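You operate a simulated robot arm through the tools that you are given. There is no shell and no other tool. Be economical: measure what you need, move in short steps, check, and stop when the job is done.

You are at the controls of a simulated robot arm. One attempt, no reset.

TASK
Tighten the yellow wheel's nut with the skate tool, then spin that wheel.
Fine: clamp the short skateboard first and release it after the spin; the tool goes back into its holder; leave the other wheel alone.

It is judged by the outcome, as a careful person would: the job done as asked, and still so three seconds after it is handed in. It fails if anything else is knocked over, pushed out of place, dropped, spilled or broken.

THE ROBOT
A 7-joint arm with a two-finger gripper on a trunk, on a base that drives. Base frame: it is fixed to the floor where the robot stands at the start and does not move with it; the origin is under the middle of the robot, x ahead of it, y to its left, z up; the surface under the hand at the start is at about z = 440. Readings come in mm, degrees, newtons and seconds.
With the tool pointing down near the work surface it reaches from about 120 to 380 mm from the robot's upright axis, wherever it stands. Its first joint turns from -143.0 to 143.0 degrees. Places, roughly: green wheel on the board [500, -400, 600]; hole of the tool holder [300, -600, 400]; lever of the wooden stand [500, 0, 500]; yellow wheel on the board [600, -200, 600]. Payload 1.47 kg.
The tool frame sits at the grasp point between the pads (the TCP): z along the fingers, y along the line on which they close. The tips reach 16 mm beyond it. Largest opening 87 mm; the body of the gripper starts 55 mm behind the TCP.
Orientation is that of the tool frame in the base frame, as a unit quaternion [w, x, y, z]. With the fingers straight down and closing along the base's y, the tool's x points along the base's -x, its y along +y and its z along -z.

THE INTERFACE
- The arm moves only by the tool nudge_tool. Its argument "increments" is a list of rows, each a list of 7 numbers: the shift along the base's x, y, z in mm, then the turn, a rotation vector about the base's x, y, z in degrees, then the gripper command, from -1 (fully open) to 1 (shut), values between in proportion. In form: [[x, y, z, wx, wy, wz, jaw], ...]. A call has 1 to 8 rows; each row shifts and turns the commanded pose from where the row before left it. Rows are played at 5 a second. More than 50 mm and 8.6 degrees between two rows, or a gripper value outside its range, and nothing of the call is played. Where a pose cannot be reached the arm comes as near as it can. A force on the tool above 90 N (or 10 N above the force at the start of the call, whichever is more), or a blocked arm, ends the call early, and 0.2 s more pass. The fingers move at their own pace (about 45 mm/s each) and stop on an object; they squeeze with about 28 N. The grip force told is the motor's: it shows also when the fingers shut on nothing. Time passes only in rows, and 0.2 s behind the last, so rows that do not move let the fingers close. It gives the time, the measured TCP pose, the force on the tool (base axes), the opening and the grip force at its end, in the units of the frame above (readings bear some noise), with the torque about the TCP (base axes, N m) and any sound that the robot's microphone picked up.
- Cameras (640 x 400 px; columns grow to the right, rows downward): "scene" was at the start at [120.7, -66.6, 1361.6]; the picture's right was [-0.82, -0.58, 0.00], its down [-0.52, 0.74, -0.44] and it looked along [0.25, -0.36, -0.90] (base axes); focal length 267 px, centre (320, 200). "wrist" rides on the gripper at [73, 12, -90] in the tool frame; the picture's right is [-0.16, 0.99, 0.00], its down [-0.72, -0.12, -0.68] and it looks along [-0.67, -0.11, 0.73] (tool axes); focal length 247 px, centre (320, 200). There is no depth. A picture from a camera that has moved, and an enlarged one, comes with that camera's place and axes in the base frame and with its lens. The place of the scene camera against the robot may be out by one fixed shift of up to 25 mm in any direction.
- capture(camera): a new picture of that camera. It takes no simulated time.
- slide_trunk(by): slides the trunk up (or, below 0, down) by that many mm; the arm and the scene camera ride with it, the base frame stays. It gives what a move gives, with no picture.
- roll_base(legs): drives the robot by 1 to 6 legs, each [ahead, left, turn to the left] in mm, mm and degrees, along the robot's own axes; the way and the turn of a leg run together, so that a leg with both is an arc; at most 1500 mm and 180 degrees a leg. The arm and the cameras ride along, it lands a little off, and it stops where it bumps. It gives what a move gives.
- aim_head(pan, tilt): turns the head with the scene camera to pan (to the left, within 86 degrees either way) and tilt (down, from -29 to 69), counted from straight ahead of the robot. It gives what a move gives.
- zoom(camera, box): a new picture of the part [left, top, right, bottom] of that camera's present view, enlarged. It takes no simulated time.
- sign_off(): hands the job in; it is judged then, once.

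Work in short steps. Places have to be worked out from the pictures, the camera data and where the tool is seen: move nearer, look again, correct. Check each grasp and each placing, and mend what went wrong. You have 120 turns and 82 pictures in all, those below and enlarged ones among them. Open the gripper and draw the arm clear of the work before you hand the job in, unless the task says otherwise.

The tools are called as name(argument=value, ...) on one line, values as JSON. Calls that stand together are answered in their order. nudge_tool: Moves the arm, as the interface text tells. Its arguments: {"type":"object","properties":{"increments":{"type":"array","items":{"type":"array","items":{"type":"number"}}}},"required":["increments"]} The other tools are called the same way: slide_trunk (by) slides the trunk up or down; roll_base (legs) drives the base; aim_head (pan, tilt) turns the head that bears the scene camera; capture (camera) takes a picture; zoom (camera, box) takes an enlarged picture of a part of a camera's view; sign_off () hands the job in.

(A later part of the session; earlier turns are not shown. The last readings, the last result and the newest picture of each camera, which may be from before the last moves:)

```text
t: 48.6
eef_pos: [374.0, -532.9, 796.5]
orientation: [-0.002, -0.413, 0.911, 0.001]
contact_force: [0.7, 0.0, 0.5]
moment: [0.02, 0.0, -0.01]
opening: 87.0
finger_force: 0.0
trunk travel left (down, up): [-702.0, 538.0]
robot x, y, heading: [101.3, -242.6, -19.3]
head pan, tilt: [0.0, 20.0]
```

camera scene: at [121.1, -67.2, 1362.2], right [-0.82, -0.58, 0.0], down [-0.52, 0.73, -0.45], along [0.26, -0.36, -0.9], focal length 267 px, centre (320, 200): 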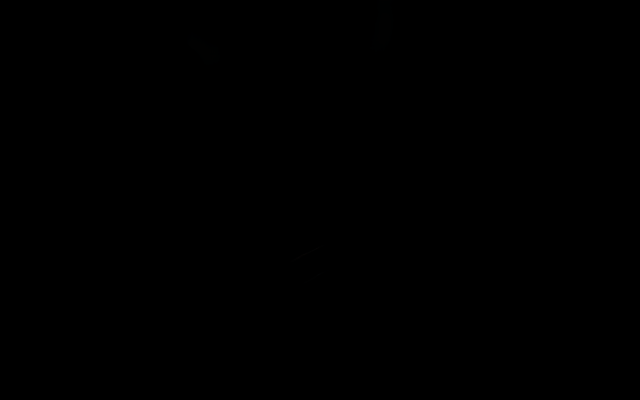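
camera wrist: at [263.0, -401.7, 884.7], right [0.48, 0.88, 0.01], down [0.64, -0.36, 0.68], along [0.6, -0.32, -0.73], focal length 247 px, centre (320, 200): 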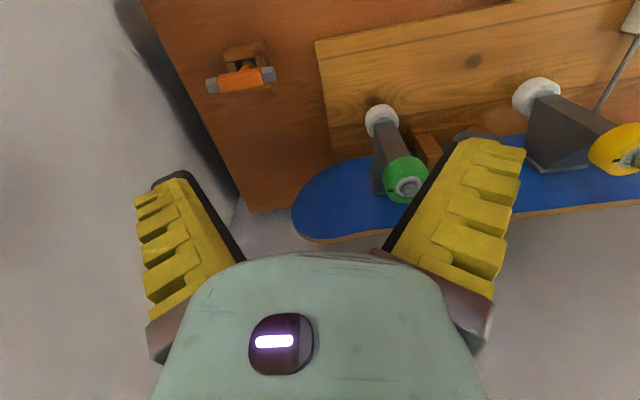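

The hand yaw is 48.8° and I need 71.6°. I'll finish the turn and move above the tool, then look.

nudge_tool(increments=[[-20, -5, -30, 0, 0, 7.6, -1], [-20, -10, -40, 0, 0, 7.6, -1], [-22, -10, -40, 0, 0, 7.6, -1], [0, 0, -30, 0, 0, 0, -1]])

capture(camera="wrist")

```text
t: 49.6
eef_pos: [315.5, -554.7, 655.6]
orientation: [-0.003, -0.585, 0.811, 0.002]
contact_force: [-2.6, 0.3, 0.3]
moment: [-0.04, -0.15, 0.04]
opening: 87.0
finger_force: 0.0
trunk travel left (down, up): [-702.0, 538.0]
robot x, y, heading: [100.0, -237.5, -19.3]
head pan, tilt: [0.0, 20.0]
```

```text
49 pictures are left
camera wrist: at [282.4, -619.8, 744.6], right [-0.89, 0.46, 0.0], down [0.34, 0.65, 0.68], along [0.31, 0.6, -0.73], focal length 247 px, centre (320, 200)
```

wrist: 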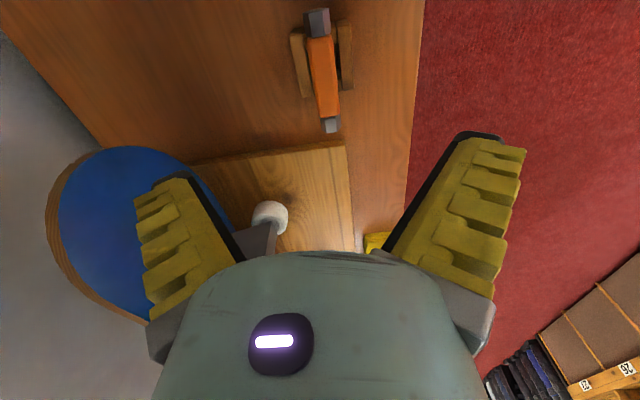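

The tool is exactly as estimated, at (311,-556). I'll descend with the jaws open to just above the bar and check.

nudge_tool(increments=[[-2, -1, -40, 0, 0, 0, -1], [-2, 0, -40, 0, 0, 0, -1], [0, 0, -20, 0, 0, 0, -1]])

capture(camera="wrist")

```text
t: 50.4
eef_pos: [316.2, -547.7, 636.7]
orientation: [-0.002, -0.583, 0.812, 0.002]
contact_force: [-0.1, -1.1, 1.3]
moment: [0.03, 0.04, -0.01]
opening: 87.2
finger_force: 0.1
out of reach, approached as far as the arm can: row 1, 2, 3
trunk travel left (down, up): [-702.0, 538.0]
robot x, y, heading: [104.3, -241.1, -19.5]
head pan, tilt: [0.0, 20.0]
```

```text
48 pictures are left
camera wrist: at [283.7, -612.9, 725.9], right [-0.89, 0.46, 0.01], down [0.34, 0.65, 0.68], along [0.31, 0.6, -0.73], focal length 247 px, centre (320, 200)
```

wrist: 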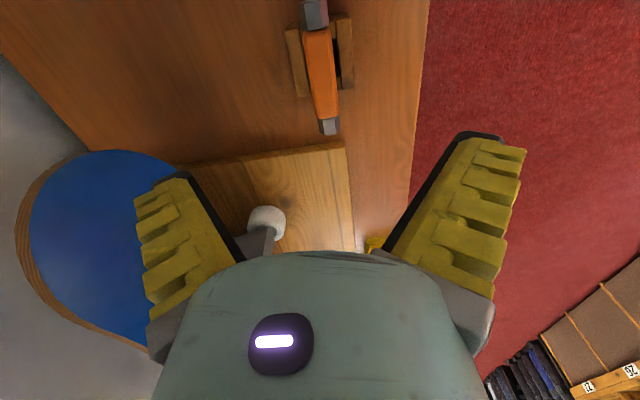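

The arm is at its lower limit, so I'll lower the trunk instead and correct sideways.

slide_trunk(by=-80)

nudge_tool(increments=[[-5, -8.5, 0, 0, 0, 0, -1], [0, 0, 0, 0, 0, 0, -1]])

capture(camera="wrist")

```text
t: 51.5
eef_pos: [314.6, -547.9, 557.1]
orientation: [-0.002, -0.582, 0.813, 0.003]
contact_force: [-0.2, -0.5, -0.1]
moment: [0.0, -0.03, -0.01]
opening: 87.0
finger_force: 0.0
trunk travel left (down, up): [-622.0, 618.0]
robot x, y, heading: [101.3, -247.8, -19.5]
head pan, tilt: [0.0, 20.0]
```

```text
t: 52.1
eef_pos: [310.2, -555.8, 556.1]
orientation: [-0.003, -0.582, 0.813, 0.002]
contact_force: [1.1, 0.2, 0.9]
moment: [-0.01, -0.01, -0.02]
opening: 86.9
finger_force: 0.2
trunk travel left (down, up): [-622.0, 618.0]
robot x, y, heading: [101.5, -242.0, -19.5]
head pan, tilt: [0.0, 20.0]
```

```text
47 pictures are left
camera wrist: at [277.5, -620.9, 646.2], right [-0.88, 0.47, 0.01], down [0.35, 0.65, 0.68], along [0.31, 0.6, -0.73], focal length 247 px, centre (320, 200)
```

wrist: 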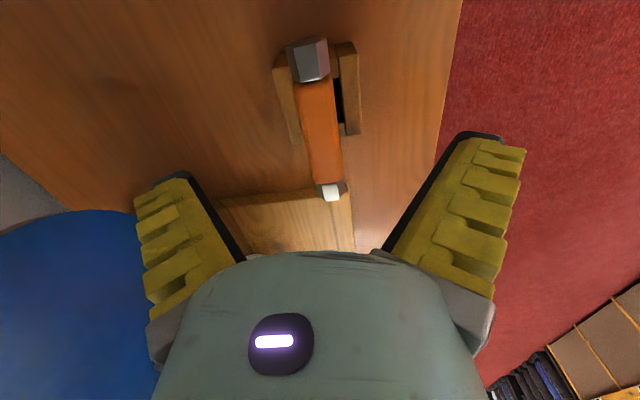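

It is centred. I'll lower to z≈503 and close on the bar.

slide_trunk(by=-53)

nudge_tool(increments=[[0.5, 0, 0, 0, 0, 0, 0], [0, 0, 0, 0, 0, 0, 0.4], [0, 0, 0, 0, 0, 0, 0.7], [0, 0, 0, 0, 0, 0, 1], [0, 0, 0, 0, 0, 0, 1]])

capture(camera="wrist")

```text
t: 53.1
eef_pos: [309.7, -557.2, 503.8]
orientation: [-0.002, -0.582, 0.813, 0.002]
contact_force: [0.6, -0.1, -0.4]
moment: [-0.06, 0.03, -0.02]
opening: 87.1
finger_force: 0.0
trunk travel left (down, up): [-569.0, 671.0]
robot x, y, heading: [102.2, -243.4, -19.4]
head pan, tilt: [0.0, 20.0]
```

```text
t: 54.3
eef_pos: [310.1, -555.3, 504.0]
orientation: [-0.002, -0.581, 0.814, 0.003]
contact_force: [-0.4, 2.0, 6.9]
moment: [0.07, -0.01, 0.06]
opening: 20.5
finger_force: 18.4
trunk travel left (down, up): [-569.0, 671.0]
robot x, y, heading: [101.5, -241.6, -19.2]
head pan, tilt: [0.0, 20.0]
```

```text
46 pictures are left
camera wrist: at [276.5, -621.1, 593.2], right [-0.88, 0.47, 0.01], down [0.35, 0.65, 0.68], along [0.31, 0.6, -0.73], focal length 247 px, centre (320, 200)
```

wrist: 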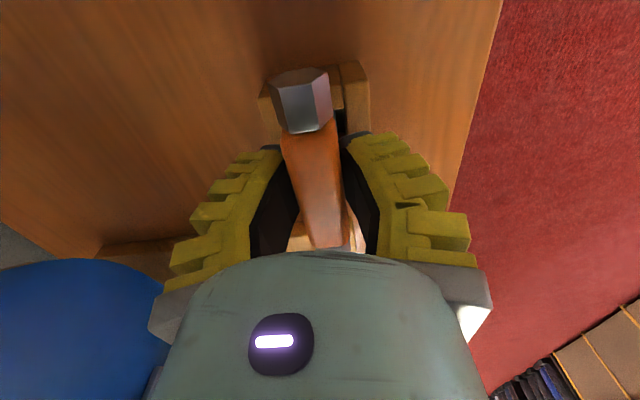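

Gripped at 20.5 mm. I'll lift slowly with the trunk and check the weight and the view.

nudge_tool(increments=[[0, 0, 0, 0, 0, 0, 1], [0, 0, 0, 0, 0, 0, 1]])

slide_trunk(by=140)

capture(camera="wrist")

```text
t: 54.9
eef_pos: [310.3, -557.8, 504.2]
orientation: [-0.003, -0.581, 0.814, 0.002]
contact_force: [-1.1, 2.6, 15.5]
moment: [0.24, 0.0, 0.05]
opening: 19.5
finger_force: 27.7
trunk travel left (down, up): [-569.0, 671.0]
robot x, y, heading: [100.2, -239.4, -19.4]
head pan, tilt: [0.0, 20.0]
```

```text
t: 56.5
eef_pos: [309.0, -556.6, 644.0]
orientation: [-0.003, -0.581, 0.814, 0.003]
contact_force: [-0.1, 0.2, -1.1]
moment: [0.01, -0.03, -0.01]
opening: 11.7
finger_force: 28.1
trunk travel left (down, up): [-709.0, 531.0]
robot x, y, heading: [103.6, -239.4, -19.5]
head pan, tilt: [0.0, 20.0]
```

```text
45 pictures are left
camera wrist: at [277.1, -621.0, 732.9], right [-0.88, 0.47, 0.01], down [0.35, 0.65, 0.68], along [0.31, 0.6, -0.73], focal length 247 px, centre (320, 200)
```

wrist: 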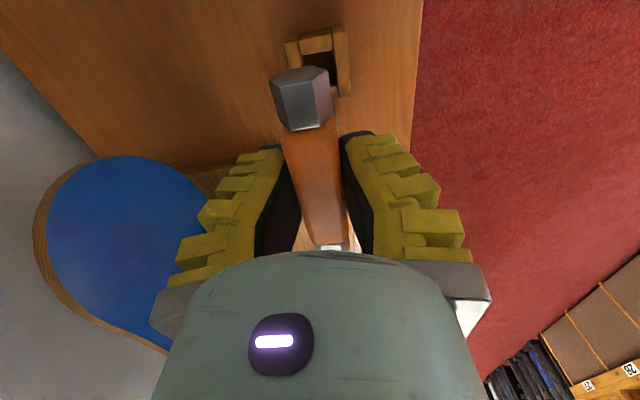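

The tool came out, but the opening shrank to 11.7 mm, so the pads hold only the bar's upper edge. I'll set it back and re-grip about 10 mm lower.

slide_trunk(by=-70)

slide_trunk(by=-66)

capture(camera="wrist")

```text
t: 57.6
eef_pos: [311.0, -556.3, 573.4]
orientation: [-0.003, -0.581, 0.814, 0.003]
contact_force: [-0.8, -0.1, -0.4]
moment: [-0.03, 0.01, -0.03]
opening: 11.5
finger_force: 27.7
trunk travel left (down, up): [-639.0, 601.0]
robot x, y, heading: [98.1, -238.1, -19.5]
head pan, tilt: [0.0, 20.0]
```

```text
t: 58.7
eef_pos: [310.1, -557.0, 507.1]
orientation: [-0.003, -0.581, 0.814, 0.003]
contact_force: [0.8, 0.6, -1.6]
moment: [-0.02, 0.01, 0.01]
opening: 11.8
finger_force: 27.6
trunk travel left (down, up): [-573.0, 667.0]
robot x, y, heading: [100.2, -242.1, -19.4]
head pan, tilt: [0.0, 20.0]
```

```text
44 pictures are left
camera wrist: at [277.3, -621.3, 597.1], right [-0.88, 0.47, 0.01], down [0.35, 0.65, 0.68], along [0.31, 0.6, -0.73], focal length 247 px, centre (320, 200)
```

wrist: 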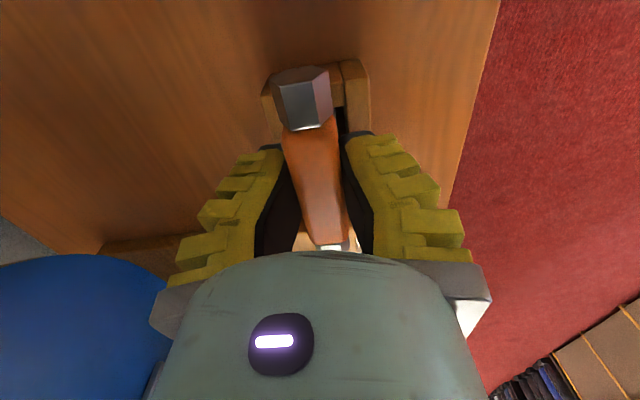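

The tool is back in the hole. The holder's top is near z=460, so there is room to grip lower; I'll open, lower 13 mm and close again.

nudge_tool(increments=[[0, 0, 0, 0, 0, 0, 0.2], [0, 0, 0, 0, 0, 0, 0.0], [0, 0, 0, 0, 0, 0, -0.2]])

slide_trunk(by=-15)

nudge_tool(increments=[[0, 0, 0, 0, 0, 0, 0.3], [0, 0, 0, 0, 0, 0, 0.5], [0, 0, 0, 0, 0, 0, 1], [0, 0, 0, 0, 0, 0, 1], [0, 0, 0, 0, 0, 0, 1]])

```text
t: 59.5
eef_pos: [310.0, -557.0, 507.6]
orientation: [-0.002, -0.581, 0.814, 0.002]
contact_force: [0.4, 0.1, 0.4]
moment: [-0.02, -0.03, 0.02]
opening: 57.3
finger_force: 4.9
trunk travel left (down, up): [-573.0, 667.0]
robot x, y, heading: [95.3, -244.2, -19.4]
head pan, tilt: [0.0, 20.0]
```

```text
t: 60.1
eef_pos: [310.5, -555.5, 492.2]
orientation: [-0.002, -0.581, 0.814, 0.003]
contact_force: [0.4, -0.8, 0.6]
moment: [0.01, 0.02, 0.02]
opening: 57.2
finger_force: 4.1
trunk travel left (down, up): [-558.0, 682.0]
robot x, y, heading: [100.3, -241.1, -19.7]
head pan, tilt: [0.0, 20.0]
```

```text
t: 61.3
eef_pos: [310.1, -556.6, 493.5]
orientation: [-0.002, -0.581, 0.814, 0.002]
contact_force: [0.7, 0.2, -0.1]
moment: [0.02, 0.01, 0.0]
opening: 16.8
finger_force: 27.9
trunk travel left (down, up): [-558.0, 682.0]
robot x, y, heading: [106.6, -242.3, -19.6]
head pan, tilt: [0.0, 20.0]
```

Opening 16.8 mm at full grip with no side load. I'll lift and check.

slide_trunk(by=250)

capture(camera="wrist")

```text
t: 63.9
eef_pos: [311.8, -556.4, 742.2]
orientation: [-0.003, -0.581, 0.814, 0.003]
contact_force: [0.3, 0.3, -1.8]
moment: [0.02, -0.03, 0.0]
opening: 16.9
finger_force: 28.5
trunk travel left (down, up): [-808.0, 432.0]
robot x, y, heading: [105.6, -242.9, -19.5]
head pan, tilt: [0.0, 20.0]
```

```text
43 pictures are left
camera wrist: at [277.1, -621.1, 832.0], right [-0.88, 0.47, 0.01], down [0.35, 0.65, 0.68], along [0.31, 0.6, -0.73], focal length 247 px, centre (320, 200)
```

wrist: 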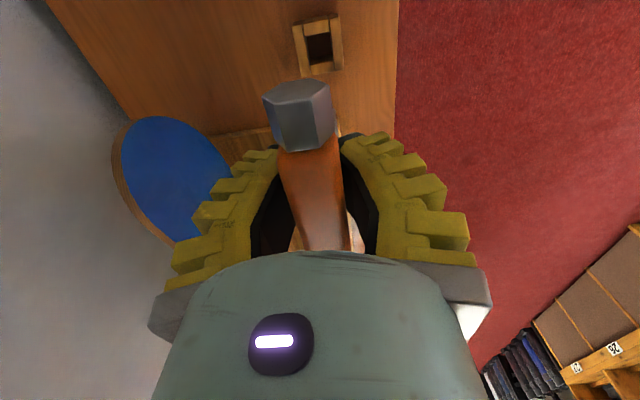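

The tool is held firmly. I'll raise a little and drive left along the bench towards the yellow wheel.

slide_trunk(by=60)

roll_base(legs=[[0, 330, 0.8]])

nudge_tool(increments=[[10, 30, 0, 0, 0, 0, 1], [10, 30, 0, 0, 0, 0, 1], [19, -6, 0, 0, 0, 0, 1]])

capture(camera="wrist")

```text
t: 64.9
eef_pos: [309.2, -555.6, 802.6]
orientation: [-0.002, -0.581, 0.814, 0.002]
contact_force: [-0.6, -0.6, -1.3]
moment: [0.02, -0.03, 0.03]
opening: 16.8
finger_force: 28.1
trunk travel left (down, up): [-868.0, 372.0]
robot x, y, heading: [102.0, -244.6, -19.5]
head pan, tilt: [0.0, 20.0]
```

```text
t: 67.1
eef_pos: [422.0, -242.5, 802.4]
orientation: [-0.002, -0.587, 0.809, 0.002]
contact_force: [0.5, -0.1, -0.5]
moment: [0.01, 0.01, -0.01]
opening: 16.7
finger_force: 28.2
trunk travel left (down, up): [-868.0, 372.0]
robot x, y, heading: [205.7, 71.3, -18.4]
head pan, tilt: [0.0, 20.0]
```

```text
t: 67.9
eef_pos: [461.3, -187.4, 803.0]
orientation: [-0.002, -0.589, 0.808, 0.003]
contact_force: [0.1, 0.4, -1.6]
moment: [-0.03, -0.03, 0.0]
opening: 16.5
finger_force: 28.4
trunk travel left (down, up): [-868.0, 372.0]
robot x, y, heading: [210.0, 70.3, -18.6]
head pan, tilt: [0.0, 20.0]
```

```text
42 pictures are left
camera wrist: at [429.2, -252.7, 891.9], right [-0.89, 0.46, 0.01], down [0.34, 0.65, 0.68], along [0.3, 0.61, -0.73], focal length 247 px, centre (320, 200)
```

wrist: 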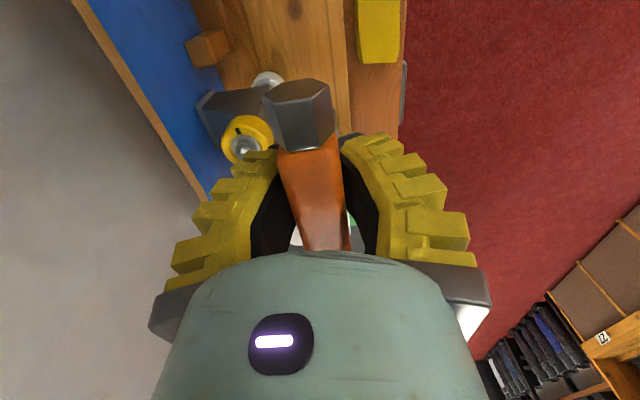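

The nut ray agrees with (572,-157,648). To place the stem I need its offset from the TCP, so I'll zoom in on the held tool.

zoom(camera="wrist", box=[220, 60, 412, 260])

```text
2.00 times, centred on (316, 160) of wrist
camera zoom: at [429.2, -252.7, 891.9], right [-0.89, 0.46, 0.01], down [0.34, 0.65, 0.68], along [0.3, 0.61, -0.73], focal length 494 px, centre (328, 280)
```

zoom: 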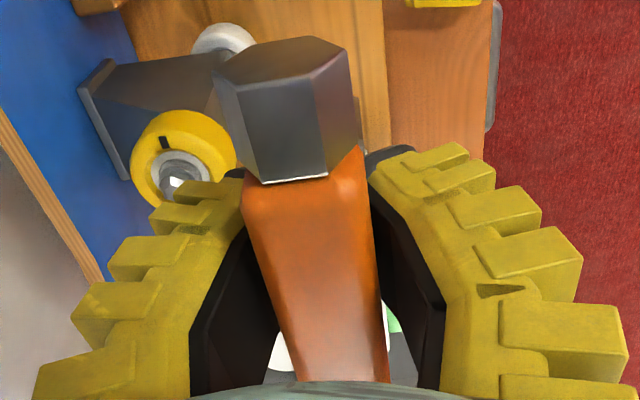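

From the empty hole's position, the stem sits within about 3 mm of the TCP. I'll move the base closer and bring the hand beside the nut for a near view.

roll_base(legs=[[40, 40, 0]])

slide_trunk(by=-60)

capture(camera="wrist")

```text
t: 68.8
eef_pos: [512.1, -162.2, 801.6]
orientation: [-0.002, -0.588, 0.809, 0.002]
contact_force: [-0.5, 0.1, -0.5]
moment: [-0.03, 0.03, -0.01]
opening: 16.8
finger_force: 27.7
trunk travel left (down, up): [-868.0, 372.0]
robot x, y, heading: [258.1, 96.7, -18.5]
head pan, tilt: [0.0, 20.0]
```

```text
t: 69.8
eef_pos: [512.9, -163.0, 743.4]
orientation: [-0.002, -0.589, 0.808, 0.002]
contact_force: [-1.4, 0.2, -1.8]
moment: [-0.01, 0.01, 0.02]
opening: 16.6
finger_force: 28.2
trunk travel left (down, up): [-808.0, 432.0]
robot x, y, heading: [256.4, 92.6, -18.3]
head pan, tilt: [0.0, 20.0]
```

```text
40 pictures are left
camera wrist: at [480.2, -228.2, 832.1], right [-0.89, 0.45, 0.01], down [0.34, 0.65, 0.68], along [0.3, 0.61, -0.73], focal length 247 px, centre (320, 200)
```

wrist: 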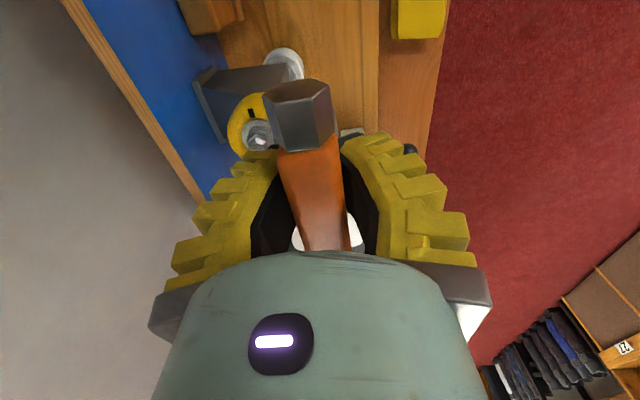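

Combining rays, the nut top is at about (569,-162,655). I'll drive a bit nearer, then align the stem over the nut with the arm.

roll_base(legs=[[30, 15, 0]])

```text
t: 70.7
eef_pos: [546.3, -159.3, 743.3]
orientation: [-0.003, -0.588, 0.809, 0.002]
contact_force: [0.0, -0.5, -0.8]
moment: [0.0, 0.02, -0.02]
opening: 16.4
finger_force: 27.6
trunk travel left (down, up): [-808.0, 432.0]
robot x, y, heading: [294.6, 95.2, -18.7]
head pan, tilt: [0.0, 20.0]
```

I'll take one more near check of the nut before covering it.

zoom(camera="wrist", box=[220, 60, 412, 180])

```text
3.33 times, centred on (316, 120) of wrist
camera zoom: at [513.6, -223.6, 832.0], right [-0.89, 0.45, 0.01], down [0.34, 0.65, 0.68], along [0.3, 0.61, -0.73], focal length 823 px, centre (333, 467)
```

zoom: 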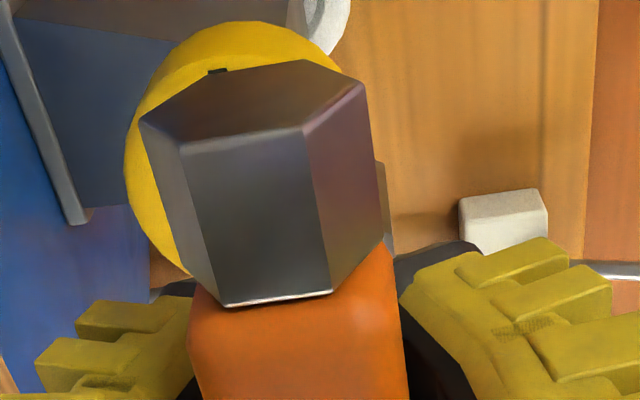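

The nut is hidden behind the tool now, so I'll go by coordinates: move over the nut and lower gently, watching for contact.

nudge_tool(increments=[[11, -1.6, 0, 0, 0, 0, 1], [11.5, -1.6, 0, 0, 0, 0, 1], [0, 0, 0, 0, 0, 0, 1]])

nudge_tool(increments=[[0, 0, -10, 0, 0, 0, 1], [0, 0, -10, 0, 0, 0, 1], [0, 0, 0, 0, 0, 0, 1]])

```text
t: 71.5
eef_pos: [569.1, -162.7, 742.6]
orientation: [-0.003, -0.588, 0.809, 0.002]
contact_force: [-0.1, -0.5, -1.2]
moment: [-0.02, -0.04, -0.04]
opening: 16.5
finger_force: 28.1
trunk travel left (down, up): [-808.0, 432.0]
robot x, y, heading: [293.3, 100.4, -18.8]
head pan, tilt: [0.0, 20.0]
```

```text
t: 72.3
eef_pos: [569.5, -162.4, 726.3]
orientation: [-0.004, -0.588, 0.809, 0.001]
contact_force: [-3.4, -1.0, 23.7]
moment: [0.05, 0.07, 0.0]
opening: 20.5
finger_force: 27.8
trunk travel left (down, up): [-808.0, 432.0]
robot x, y, heading: [292.0, 96.8, -18.4]
head pan, tilt: [0.0, 20.0]
```

There is contact at z≈727 with 24 N, so the stem is on the nut but probably not seated. I'll ease the force and turn clockwise slowly, looking for it to drop or for torque.

nudge_tool(increments=[[0, 0, 2, 0, 0, -5, 1], [0, 0, 0, 0, 0, -5, 1], [0, 0, 0, 0, 0, -5, 1]])

capture(camera="wrist")

```text
t: 73.1
eef_pos: [568.4, -163.7, 723.7]
orientation: [-0.003, -0.477, 0.879, 0.003]
contact_force: [-2.8, -2.1, 18.5]
moment: [-0.12, 0.11, 0.09]
opening: 18.5
finger_force: 27.7
trunk travel left (down, up): [-808.0, 432.0]
robot x, y, heading: [293.1, 101.2, -18.4]
head pan, tilt: [0.0, 20.0]
```

```text
38 pictures are left
camera wrist: at [520.3, -217.6, 814.8], right [-0.74, 0.67, 0.01], down [0.5, 0.54, 0.68], along [0.45, 0.5, -0.74], focal length 247 px, centre (320, 200)
```

wrist: 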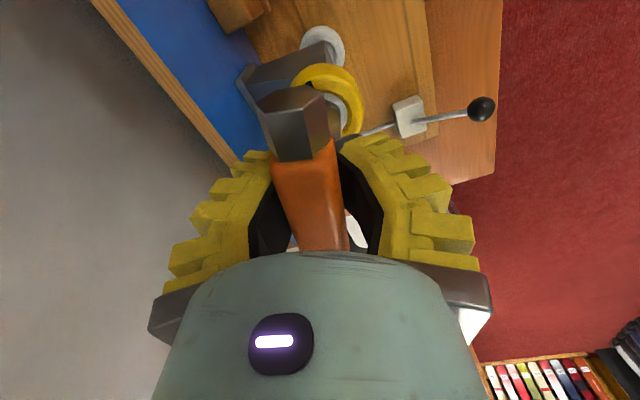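

The z-reading dropped about 3 mm. I'll zoom to see how the wheel sits relative to the tool.

zoom(camera="wrist", box=[240, 40, 400, 140])

```text
4.00 times, centred on (320, 90) of wrist
camera zoom: at [520.3, -217.6, 814.8], right [-0.74, 0.67, 0.01], down [0.5, 0.54, 0.68], along [0.45, 0.5, -0.74], focal length 988 px, centre (320, 640)
```

zoom: 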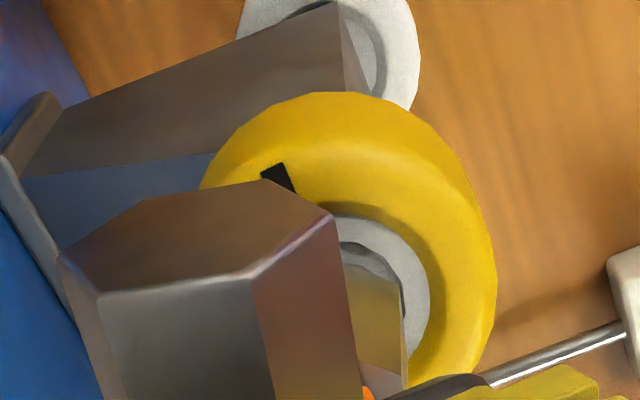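

The zoom shows the stem's socket centred within the hub washer. I'll keep turning clockwise with light down pressure, watching z and torque.

nudge_tool(increments=[[0, 0, -1, 0, 0, -6, 1], [0, 0, -1, 0, 0, -6, 1], [0, 0, -1, 0, 0, -6, 1], [0, 0, 0, 0, 0, 0, 1]])

nudge_tool(increments=[[0, 0, 0, 0, 0, -6, 1], [0, 0, 0, 0, 0, -6, 1], [0, 0, 0, 0, 0, -6, 1], [0, 0, 0, 0, 0, 0, 1]])

```text
t: 74.1
eef_pos: [567.2, -164.0, 722.9]
orientation: [-0.001, -0.333, 0.943, 0.002]
contact_force: [-6.6, -0.4, 21.0]
moment: [-0.1, 0.16, 0.11]
opening: 21.8
finger_force: 28.0
trunk travel left (down, up): [-808.0, 432.0]
robot x, y, heading: [291.7, 103.8, -18.5]
head pan, tilt: [0.0, 20.0]
```

```text
t: 75.1
eef_pos: [566.9, -163.3, 722.3]
orientation: [-0.002, -0.182, 0.983, 0.003]
contact_force: [-6.6, 0.1, 19.3]
moment: [-0.05, 0.31, 0.12]
opening: 21.2
finger_force: 28.3
trunk travel left (down, up): [-808.0, 432.0]
robot x, y, heading: [295.6, 96.6, -18.5]
head pan, tilt: [0.0, 20.0]
```

There is no clear drop and the torque is small. I'll zoom again to see the seat.

zoom(camera="wrist", box=[240, 60, 400, 160])

```text
4.00 times, centred on (320, 110) of wrist
camera zoom: at [496.1, -177.9, 811.6], right [-0.2, 0.98, 0.01], down [0.72, 0.15, 0.68], along [0.66, 0.14, -0.74], focal length 988 px, centre (320, 560)
```

zoom: 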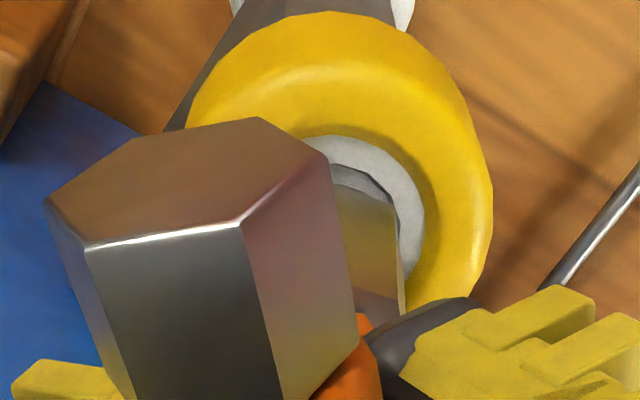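

The socket appears offset about 4 mm towards +x from the hub centre, and the -6.6 N side force agrees. I'll lift slightly, shift -4 mm in x and press again.

nudge_tool(increments=[[0, 0, 8, 0, 0, 0, 1], [-4, 0, 0, 0, 0, 0, 1], [0, 0, -6, 0, 0, 0, 1], [0, 0, 0, 0, 0, 0, 1]])

nudge_tool(increments=[[0, 0, -2, 0, 0, 0, 1], [0, 0, -2, 0, 0, 0, 1], [0, 0, 0, 0, 0, 0, 1]])

```text
t: 76.1
eef_pos: [565.6, -162.3, 723.8]
orientation: [-0.001, -0.183, 0.983, 0.003]
contact_force: [-0.7, 1.5, 18.6]
moment: [0.04, -0.15, 0.02]
opening: 14.8
finger_force: 27.7
trunk travel left (down, up): [-808.0, 432.0]
robot x, y, heading: [294.2, 94.9, -18.4]
head pan, tilt: [0.0, 20.0]
```

```text
t: 76.9
eef_pos: [564.6, -160.9, 722.3]
orientation: [0.0, -0.183, 0.983, 0.004]
contact_force: [-0.2, 2.0, 20.5]
moment: [0.12, -0.25, 0.07]
opening: 18.1
finger_force: 27.9
trunk travel left (down, up): [-808.0, 432.0]
robot x, y, heading: [290.9, 98.1, -18.5]
head pan, tilt: [0.0, 20.0]
```

The lateral force is gone. I'll now rotate clockwise through a further 60° with light pressure to find the hex alignment.

nudge_tool(increments=[[0, 0, 0, 0, 0, -5, 1], [0, 0, 0, 0, 0, -5, 1], [0, 0, 0, 0, 0, -5, 1], [0, 0, 0, 0, 0, -5, 1], [0, 0, 0, 0, 0, 0, 1]])

nudge_tool(increments=[[0, 0, 0, 0, 0, -5, 1], [0, 0, 0, 0, 0, -5, 1], [0, 0, 0, 0, 0, -5, 1], [0, 0, 0, 0, 0, -5, 1], [0, 0, 0, 0, 0, 0, 1]])

zoom(camera="wrist", box=[240, 60, 400, 160])

```text
t: 78.1
eef_pos: [568.0, -160.3, 722.8]
orientation: [-0.001, -0.007, 1.0, 0.004]
contact_force: [-6.6, -1.1, 17.2]
moment: [-0.02, 0.21, -0.01]
opening: 15.1
finger_force: 28.2
out of reach, approached as far as the arm can: row 1
trunk travel left (down, up): [-808.0, 432.0]
robot x, y, heading: [290.6, 99.7, -18.6]
head pan, tilt: [0.0, 20.0]
```

```text
t: 79.3
eef_pos: [566.4, -160.2, 721.0]
orientation: [0.0, 0.166, 0.986, 0.003]
contact_force: [-7.0, 2.5, 16.5]
moment: [0.09, 0.25, 0.06]
opening: 14.5
finger_force: 28.2
trunk travel left (down, up): [-808.0, 432.0]
robot x, y, heading: [292.7, 96.7, -18.6]
head pan, tilt: [0.0, 20.0]
```

```text
4.00 times, centred on (320, 110) of wrist
camera zoom: at [503.1, -125.8, 811.3], right [0.47, 0.88, 0.01], down [0.65, -0.35, 0.68], along [0.6, -0.31, -0.74], focal length 988 px, centre (320, 560)
```

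zoom: 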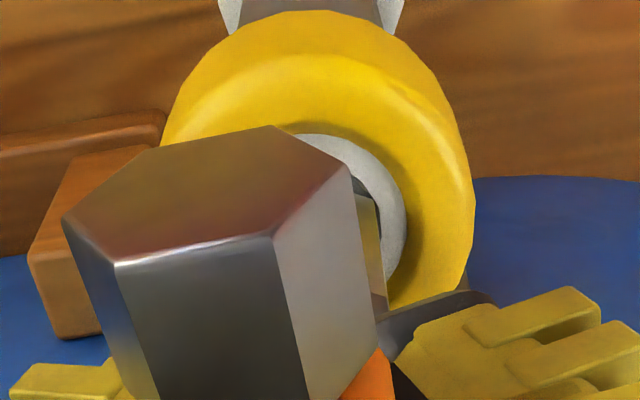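

Side to side it is centred now, but the tool is still about 4-5 mm too far towards the deck. I'll lift, shift to x≈562 and check the reading before pressing.

nudge_tool(increments=[[0, 0, 10, 0, 0, 0, 1], [-4, 1, 0, 0, 0, 0, 1], [0, 0, 0, 0, 0, 0, 1]])

zoom(camera="wrist", box=[220, 50, 412, 250])

```text
t: 80.1
eef_pos: [564.3, -160.6, 732.2]
orientation: [0.0, 0.164, 0.986, 0.004]
contact_force: [0.3, 0.9, -0.8]
moment: [-0.01, 0.0, 0.02]
opening: 10.4
finger_force: 28.2
trunk travel left (down, up): [-808.0, 432.0]
robot x, y, heading: [294.2, 96.0, -18.5]
head pan, tilt: [0.0, 20.0]
```

```text
2.00 times, centred on (316, 150) of wrist
camera zoom: at [500.0, -125.0, 821.1], right [0.47, 0.88, 0.01], down [0.65, -0.35, 0.68], along [0.6, -0.31, -0.73], focal length 494 px, centre (328, 300)
```

zoom: 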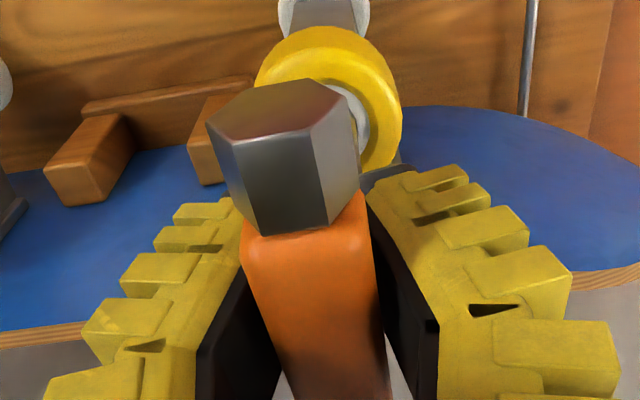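

In this view the hub lies right on the tool axis at (564,-161), matching the zero side force. I'll lower to a light contact and search by turning in small steps.

nudge_tool(increments=[[0, 0, -4, 0, 0, 0, 1], [0, 0, -3, 0, 0, 0, 1], [0, 0, 0, 0, 0, 0, 1]])

nudge_tool(increments=[[0, 0, -1, 0, 0, -4, 1], [0, 0, 0, 0, 0, -4, 1], [0, 0, 0, 0, 0, -4, 1], [0, 0, 0, 0, 0, 0, 1]])

nudge_tool(increments=[[0, 0, 0, 0, 0, -4, 1], [0, 0, 0, 0, 0, -4, 1], [0, 0, 0, 0, 0, -4, 1], [0, 0, 0, 0, 0, 0, 1]])

```text
t: 80.9
eef_pos: [565.2, -160.0, 724.2]
orientation: [0.001, 0.165, 0.986, 0.003]
contact_force: [4.4, -2.6, -1.2]
moment: [-0.15, -0.22, 0.0]
opening: 10.3
finger_force: 28.3
trunk travel left (down, up): [-808.0, 432.0]
robot x, y, heading: [290.9, 97.9, -18.5]
head pan, tilt: [0.0, 20.0]
```

```text
t: 81.9
eef_pos: [565.9, -160.7, 724.7]
orientation: [0.001, 0.268, 0.964, 0.003]
contact_force: [5.6, -1.6, -4.3]
moment: [-0.15, -0.38, 0.06]
opening: 10.4
finger_force: 27.7
trunk travel left (down, up): [-808.0, 432.0]
robot x, y, heading: [290.8, 98.6, -18.3]
head pan, tilt: [0.0, 20.0]
```

```text
t: 82.9
eef_pos: [564.4, -160.4, 724.5]
orientation: [0.002, 0.367, 0.93, 0.003]
contact_force: [7.4, -4.0, -7.0]
moment: [-0.29, -0.46, 0.05]
opening: 10.3
finger_force: 28.2
trunk travel left (down, up): [-808.0, 432.0]
robot x, y, heading: [292.4, 98.7, -18.7]
head pan, tilt: [0.0, 20.0]
```

There are side forces without any upward load, so the socket may be partly engaged. I'll look.

zoom(camera="wrist", box=[220, 50, 412, 250])

```text
2.00 times, centred on (316, 150) of wrist
camera zoom: at [520.6, -102.1, 813.6], right [0.79, 0.61, 0.01], down [0.45, -0.58, 0.68], along [0.42, -0.53, -0.73], focal length 494 px, centre (328, 300)
```

zoom: 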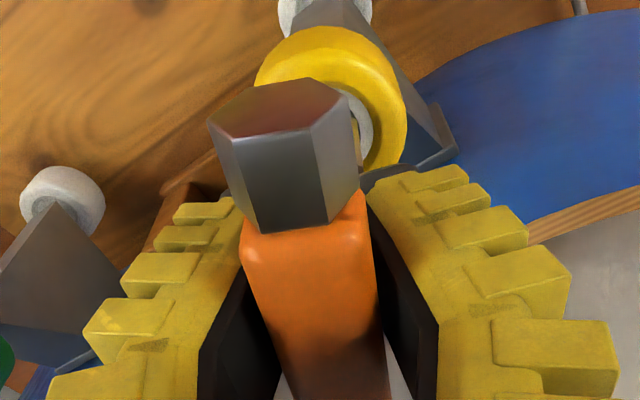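

It looks captured: the nut may simply be turning freely with the tool. I'll relieve the side load and keep turning clockwise, watching the torque.

nudge_tool(increments=[[2, -1, 0, 0, 0, -6, 1], [0, 0, 0, 0, 0, -6, 1], [0, 0, 0, 0, 0, -6, 1], [0, 0, 0, 0, 0, -6, 1], [0, 0, 0, 0, 0, 0, 1]])

nudge_tool(increments=[[0, 0, 0, 0, 0, -6, 1], [0, 0, 0, 0, 0, -6, 1], [0, 0, 0, 0, 0, -6, 1], [0, 0, 0, 0, 0, -6, 1], [0, 0, 0, 0, 0, 0, 1]])

```text
t: 84.1
eef_pos: [565.8, -160.4, 724.1]
orientation: [0.002, 0.552, 0.834, 0.003]
contact_force: [3.0, -3.7, -4.9]
moment: [-0.21, -0.15, 0.05]
opening: 10.5
finger_force: 28.1
trunk travel left (down, up): [-808.0, 432.0]
robot x, y, heading: [292.2, 102.4, -18.4]
head pan, tilt: [0.0, 20.0]
```

```text
t: 85.3
eef_pos: [566.7, -157.6, 723.0]
orientation: [0.001, 0.714, 0.7, 0.004]
contact_force: [5.5, 3.2, -7.4]
moment: [0.17, -0.4, 0.73]
opening: 19.9
finger_force: 27.9
trunk travel left (down, up): [-808.0, 432.0]
robot x, y, heading: [291.7, 99.0, -18.5]
head pan, tilt: [0.0, 20.0]
```

The torque jumped to 0.73 N·m, with the bar pushing the pads apart, so the nut has come up against resistance. I'll hold a moment, then push a few degrees more to confirm it is tight.

nudge_tool(increments=[[0, 0, 0, 0, 0, -4, 1], [0, 0, 0, 0, 0, -4, 1], [0, 0, 0, 0, 0, 0, 1], [0, 0, 0, 0, 0, 0, 1]])

zoom(camera="wrist", box=[160, 40, 480, 260])

```text
t: 86.3
eef_pos: [565.6, -159.8, 723.8]
orientation: [0.001, 0.76, 0.65, 0.002]
contact_force: [4.0, 1.4, -9.8]
moment: [0.06, -0.28, 0.84]
opening: 23.9
finger_force: 28.0
trunk travel left (down, up): [-808.0, 432.0]
robot x, y, heading: [294.1, 99.3, -18.5]
head pan, tilt: [0.0, 20.0]
```

```text
1.82 times, centred on (320, 150) of wrist
camera zoom: at [589.2, -88.6, 813.0], right [0.95, -0.31, 0.01], down [-0.23, -0.7, 0.68], along [-0.21, -0.65, -0.74], focal length 449 px, centre (320, 291)
```

zoom: 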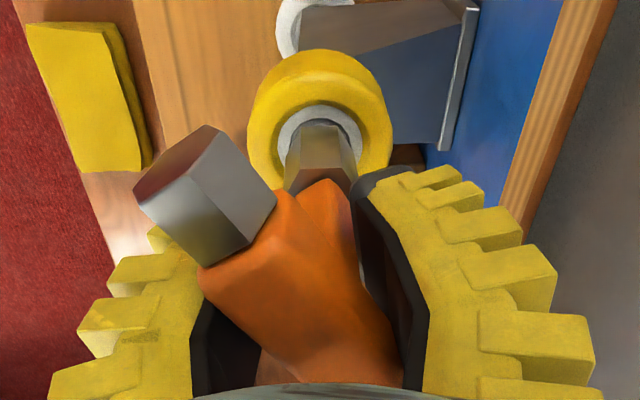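

The socket is seated squarely on the nut, and the bar has stalled while my fingers rotated about 25° further. I'll open, leaving the tool standing on the nut, and look before re-gripping in line with the bar.

nudge_tool(increments=[[0, 0, 0, 0, 0, 0, 0.2], [0, 0, 0, 0, 0, 0, -0.4], [0, 0, 0, 0, 0, 0, -1], [0, 0, 0, 0, 0, 0, -1], [0, 0, 0, 0, 0, 0, -1]])

capture(camera="wrist")

```text
t: 87.5
eef_pos: [564.9, -159.3, 723.1]
orientation: [0.002, 0.76, 0.65, 0.002]
contact_force: [0.1, 0.4, -0.7]
moment: [0.0, -0.01, 0.0]
opening: 87.1
finger_force: 0.0
trunk travel left (down, up): [-808.0, 432.0]
robot x, y, heading: [293.6, 96.1, -18.4]
head pan, tilt: [0.0, 20.0]
```

```text
31 pictures are left
camera wrist: at [588.9, -89.6, 813.1], right [0.95, -0.31, 0.01], down [-0.23, -0.7, 0.68], along [-0.21, -0.65, -0.73], focal length 247 px, centre (320, 200)
```

wrist: 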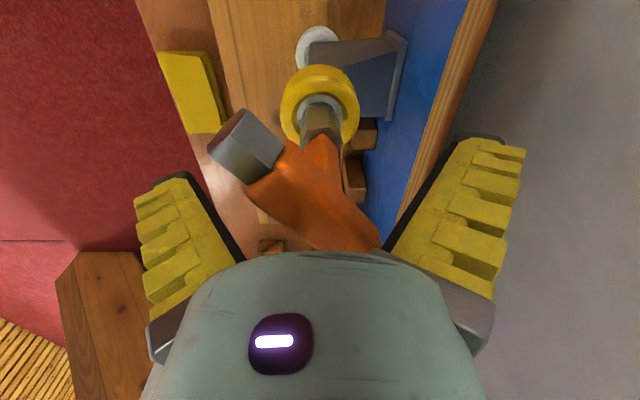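

The tool stands on its own, with the bar about 31° off my jaws. I'll turn the hand back 31°, rise 7 mm to centre on the bar, and re-grip.

nudge_tool(increments=[[0, 0, 3, 0, 0, 7.8, -1], [0, 0, 4, 0, 0, 7.8, -1], [0, 0, 0, 0, 0, 7.8, -1], [0, 0, 0, 0, 0, 7.6, -1]])

capture(camera="wrist")

```text
t: 88.5
eef_pos: [565.0, -159.4, 730.3]
orientation: [0.002, 0.557, 0.83, 0.004]
contact_force: [0.9, 0.0, -0.3]
moment: [-0.04, 0.0, -0.03]
opening: 87.4
finger_force: 0.1
trunk travel left (down, up): [-808.0, 432.0]
robot x, y, heading: [291.1, 98.0, -18.2]
head pan, tilt: [0.0, 20.0]
```

```text
30 pictures are left
camera wrist: at [549.2, -87.9, 820.3], right [0.97, 0.23, 0.01], down [0.16, -0.72, 0.68], along [0.16, -0.66, -0.73], focal length 247 px, centre (320, 200)
```

wrist: 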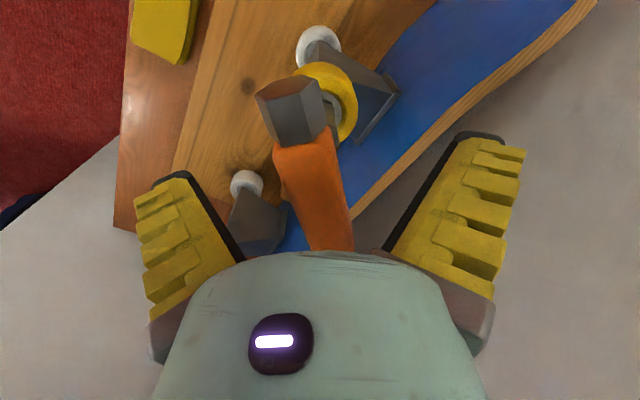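

The jaws are aligned with the bar, so I'll grip and turn clockwise again, watching the torque from the start.

nudge_tool(increments=[[0, 0, 0, 0, 0, 0, 0.3], [0, 0, 0, 0, 0, 0, 1], [0, 0, 0, 0, 0, 0, 1], [0, 0, 0, 0, 0, 0, 1]])

nudge_tool(increments=[[0, 0, 0, 0, 0, -5, 1], [0, 0, 0, 0, 0, -5, 1], [0, 0, 0, 0, 0, 0, 1]])

nudge_tool(increments=[[0, 0, 0, 0, 0, -5, 1], [0, 0, 0, 0, 0, -5, 1], [0, 0, 0, 0, 0, 0, 1]])

```text
t: 89.5
eef_pos: [565.5, -160.8, 732.2]
orientation: [0.001, 0.558, 0.83, 0.003]
contact_force: [0.7, 0.3, -0.5]
moment: [0.03, 0.02, 0.08]
opening: 19.2
finger_force: 13.1
trunk travel left (down, up): [-808.0, 432.0]
robot x, y, heading: [290.9, 99.7, -18.5]
head pan, tilt: [0.0, 20.0]
```

```text
t: 90.3
eef_pos: [565.6, -159.6, 729.5]
orientation: [0.002, 0.63, 0.777, 0.004]
contact_force: [1.6, -1.0, -4.6]
moment: [-0.05, -0.05, 0.51]
opening: 19.3
finger_force: 28.5
trunk travel left (down, up): [-808.0, 432.0]
robot x, y, heading: [293.7, 95.8, -18.8]
head pan, tilt: [0.0, 20.0]
```

```text
t: 91.1
eef_pos: [564.5, -160.5, 730.9]
orientation: [0.002, 0.695, 0.719, 0.003]
contact_force: [1.2, 0.0, -5.5]
moment: [-0.07, -0.03, 0.72]
opening: 21.5
finger_force: 28.2
trunk travel left (down, up): [-808.0, 432.0]
robot x, y, heading: [293.3, 96.2, -18.5]
head pan, tilt: [0.0, 20.0]
```

Torque rises at once, so it is stalled or creeping. A zoom will show how much of the 20° the bar followed.

zoom(camera="wrist", box=[160, 40, 480, 260])

```text
1.82 times, centred on (320, 150) of wrist
camera zoom: at [574.7, -86.1, 820.3], right [0.99, -0.13, 0.01], down [-0.1, -0.73, 0.68], along [-0.08, -0.67, -0.74], focal length 449 px, centre (320, 291)
```

zoom: 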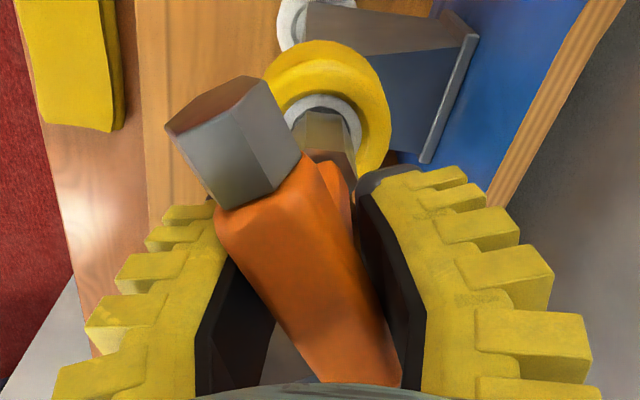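

The bar stayed put within about 2° while the hand turned 20°, at 0.7-0.8 N·m both times; after the free turn before it, the nut is tight. I'll open, realign, re-grip and lift the tool off.

nudge_tool(increments=[[0, 0, 0, 0, 0, 0, 0.2], [0, 0, 0, 0, 0, 0, -0.4], [0, 0, 0, 0, 0, 6, -0.6], [0, 0, 0, 0, 0, 6, -0.6], [0, 0, 0, 0, 0, 6, -0.3], [0, 0, 0, 0, 0, 0, 0.4], [0, 0, 0, 0, 0, 0, 1], [0, 0, 0, 0, 0, 0, 1]])

nudge_tool(increments=[[0, 0, 0, 0, 0, 0, 1], [0, 0, 0, 0, 0, 0, 1]])

slide_trunk(by=90)

capture(camera="wrist")

```text
t: 92.9
eef_pos: [564.9, -160.5, 730.2]
orientation: [0.001, 0.573, 0.82, 0.004]
contact_force: [-0.2, 0.0, -1.3]
moment: [-0.03, -0.01, 0.11]
opening: 19.5
finger_force: 16.7
trunk travel left (down, up): [-808.0, 432.0]
robot x, y, heading: [289.5, 100.3, -18.5]
head pan, tilt: [0.0, 20.0]
```

```text
t: 93.5
eef_pos: [564.8, -160.3, 730.6]
orientation: [0.002, 0.573, 0.82, 0.004]
contact_force: [1.0, -0.8, -2.2]
moment: [-0.02, -0.02, 0.18]
opening: 18.7
finger_force: 28.4
trunk travel left (down, up): [-808.0, 432.0]
robot x, y, heading: [294.8, 98.0, -18.4]
head pan, tilt: [0.0, 20.0]
```

```text
t: 94.7
eef_pos: [565.7, -160.0, 821.2]
orientation: [0.001, 0.573, 0.82, 0.004]
contact_force: [-0.5, -0.1, -0.2]
moment: [-0.03, -0.01, 0.0]
opening: 0.0
finger_force: 27.9
trunk travel left (down, up): [-898.0, 342.0]
robot x, y, heading: [291.8, 95.0, -18.5]
head pan, tilt: [0.0, 20.0]
```

```text
28 pictures are left
camera wrist: at [551.9, -87.3, 910.2], right [0.98, 0.19, 0.01], down [0.13, -0.72, 0.68], along [0.13, -0.66, -0.73], focal length 247 px, centre (320, 200)
```

wrist: 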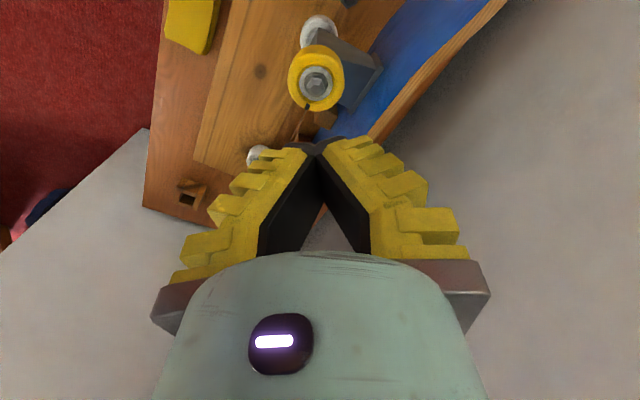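

The tool slipped out of the grip on lifting and is no longer on the nut. I need to find it, so I'll move the hand back and up and look.

nudge_tool(increments=[[-30, 10, 10, 0, 0, 8.5, -1], [-30, 10, 10, 0, 0, 8.5, -1], [-30, 10, 10, 0, 0, 8.5, -1], [-30, 10, 10, 0, 0, 8.5, -1], [-20, 10, 10, 0, 0, 8.5, -1], [0, 0, 0, 0, 0, 8.5, -1]])

capture(camera="wrist")

```text
t: 96.1
eef_pos: [432.1, -113.8, 871.0]
orientation: [0.006, 0.169, 0.986, 0.002]
contact_force: [-0.3, 0.9, 0.0]
moment: [-0.01, -0.03, 0.04]
opening: 87.0
finger_force: 0.0
trunk travel left (down, up): [-898.0, 342.0]
robot x, y, heading: [293.3, 100.4, -18.4]
head pan, tilt: [0.0, 20.0]
```

```text
27 pictures are left
camera wrist: at [366.8, -77.9, 959.7], right [0.48, 0.88, 0.01], down [0.64, -0.35, 0.69], along [0.61, -0.32, -0.73], focal length 247 px, centre (320, 200)
```

wrist: 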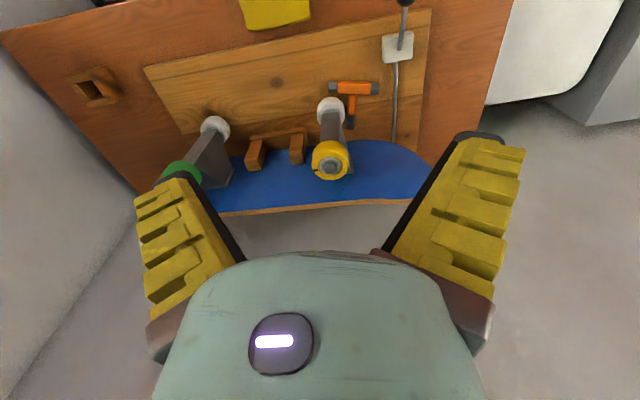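

The tool lies flat on the slab beside the yellow truck, stem towards the deck. Nothing else looks disturbed. I'll zoom in to plan the pickup.

zoom(camera="wrist", box=[280, 50, 440, 150])

```text
4.00 times, centred on (360, 100) of wrist
camera zoom: at [366.8, -77.9, 959.7], right [0.48, 0.88, 0.01], down [0.64, -0.35, 0.69], along [0.61, -0.32, -0.73], focal length 988 px, centre (160, 600)
```

zoom: 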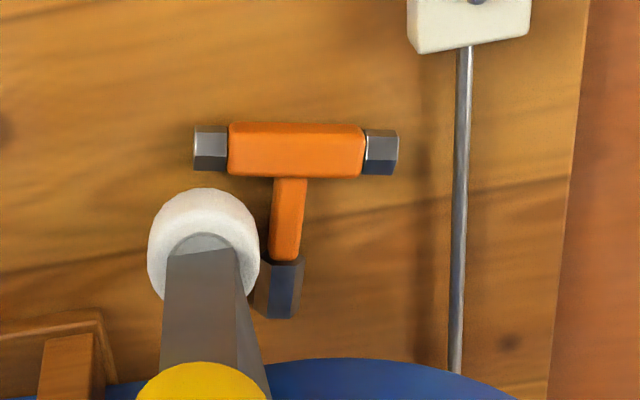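

I can see the T clearly: bar centre (545,-97), stem pointing at -30° beside the truck, too close to the truck to grip there. I'll hook it with shut fingers in the corner between bar and stem (right of the neck) and draw it into the open. First I go above that corner.

nudge_tool(increments=[[32, 6.5, 0, 0, 0, -2.6, 1], [32, 6.5, 0, 0, 0, -2.6, 1], [32, 6.5, 0, 0, 0, -2.6, 1], [32, 6.5, 0, 0, 0, -2.6, 1], [31, 6, 0, 0, 0, 0, 1]])

slide_trunk(by=-240)

capture(camera="wrist")

```text
t: 97.3
eef_pos: [586.1, -80.5, 872.3]
orientation: [0.001, 0.253, 0.967, 0.005]
contact_force: [0.0, 0.2, 0.0]
moment: [0.04, -0.03, -0.01]
opening: 0.0
finger_force: 14.5
trunk travel left (down, up): [-898.0, 342.0]
robot x, y, heading: [290.8, 97.4, -18.7]
head pan, tilt: [0.0, 20.0]
```

```text
t: 99.8
eef_pos: [585.0, -79.5, 631.3]
orientation: [0.0, 0.254, 0.967, 0.003]
contact_force: [0.0, 0.0, 0.6]
moment: [0.03, -0.02, 0.02]
opening: 0.0
finger_force: 28.1
trunk travel left (down, up): [-658.0, 582.0]
robot x, y, heading: [292.5, 98.6, -18.3]
head pan, tilt: [0.0, 20.0]
```

```text
25 pictures are left
camera wrist: at [528.3, -33.5, 720.4], right [0.62, 0.78, 0.01], down [0.57, -0.46, 0.68], along [0.53, -0.42, -0.73], focal length 247 px, centre (320, 200)
```

wrist: 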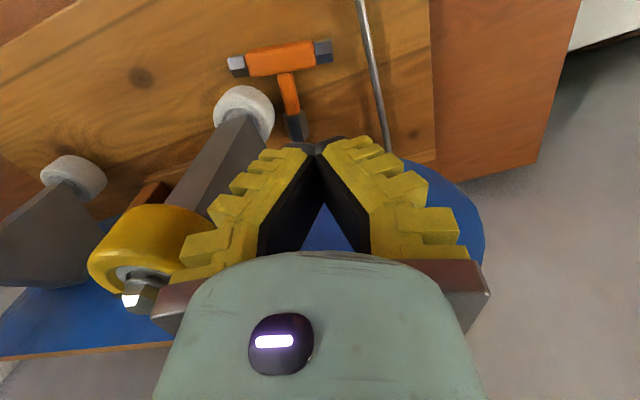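

The refined positions are bar centre (549,-98) and socket end (609,-132). I'll move to the hook point (595,-83) and go down beside the neck.

nudge_tool(increments=[[10.5, -3.5, 0, 0, 0, 0, 1], [0, 0, -30, 0, 0, 0, 1], [0, 0, -30, 0, 0, 0, 1], [0, 0, -30, 0, 0, 0, 1]])

capture(camera="wrist")

```text
t: 100.8
eef_pos: [623.3, -95.6, 562.7]
orientation: [0.056, 0.235, 0.97, -0.008]
contact_force: [-33.4, 22.6, 14.4]
moment: [-2.02, -2.96, -0.22]
opening: 0.0
finger_force: 28.2
out of reach, approached as far as the arm can: row 4
trunk travel left (down, up): [-658.0, 582.0]
robot x, y, heading: [291.3, 100.3, -18.8]
head pan, tilt: [0.0, 20.0]
stopped in row 4: the force on the tool passed its limit at 138 N (the readings are from after the stop); the commanded pose is now the measured one
```

```text
24 pictures are left
camera wrist: at [555.7, -47.4, 643.3], right [0.59, 0.81, 0.03], down [0.52, -0.4, 0.76], along [0.62, -0.43, -0.66], focal length 247 px, centre (320, 200)
```

wrist: 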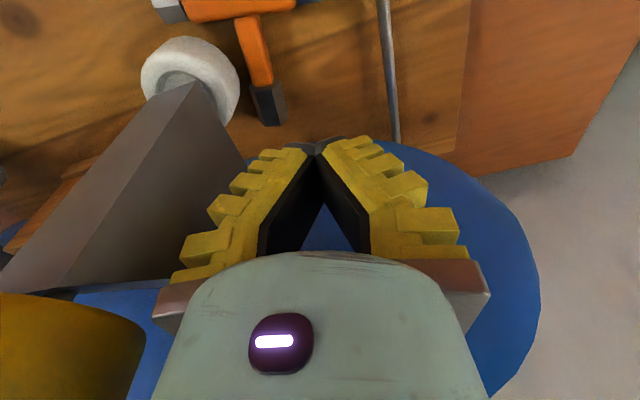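

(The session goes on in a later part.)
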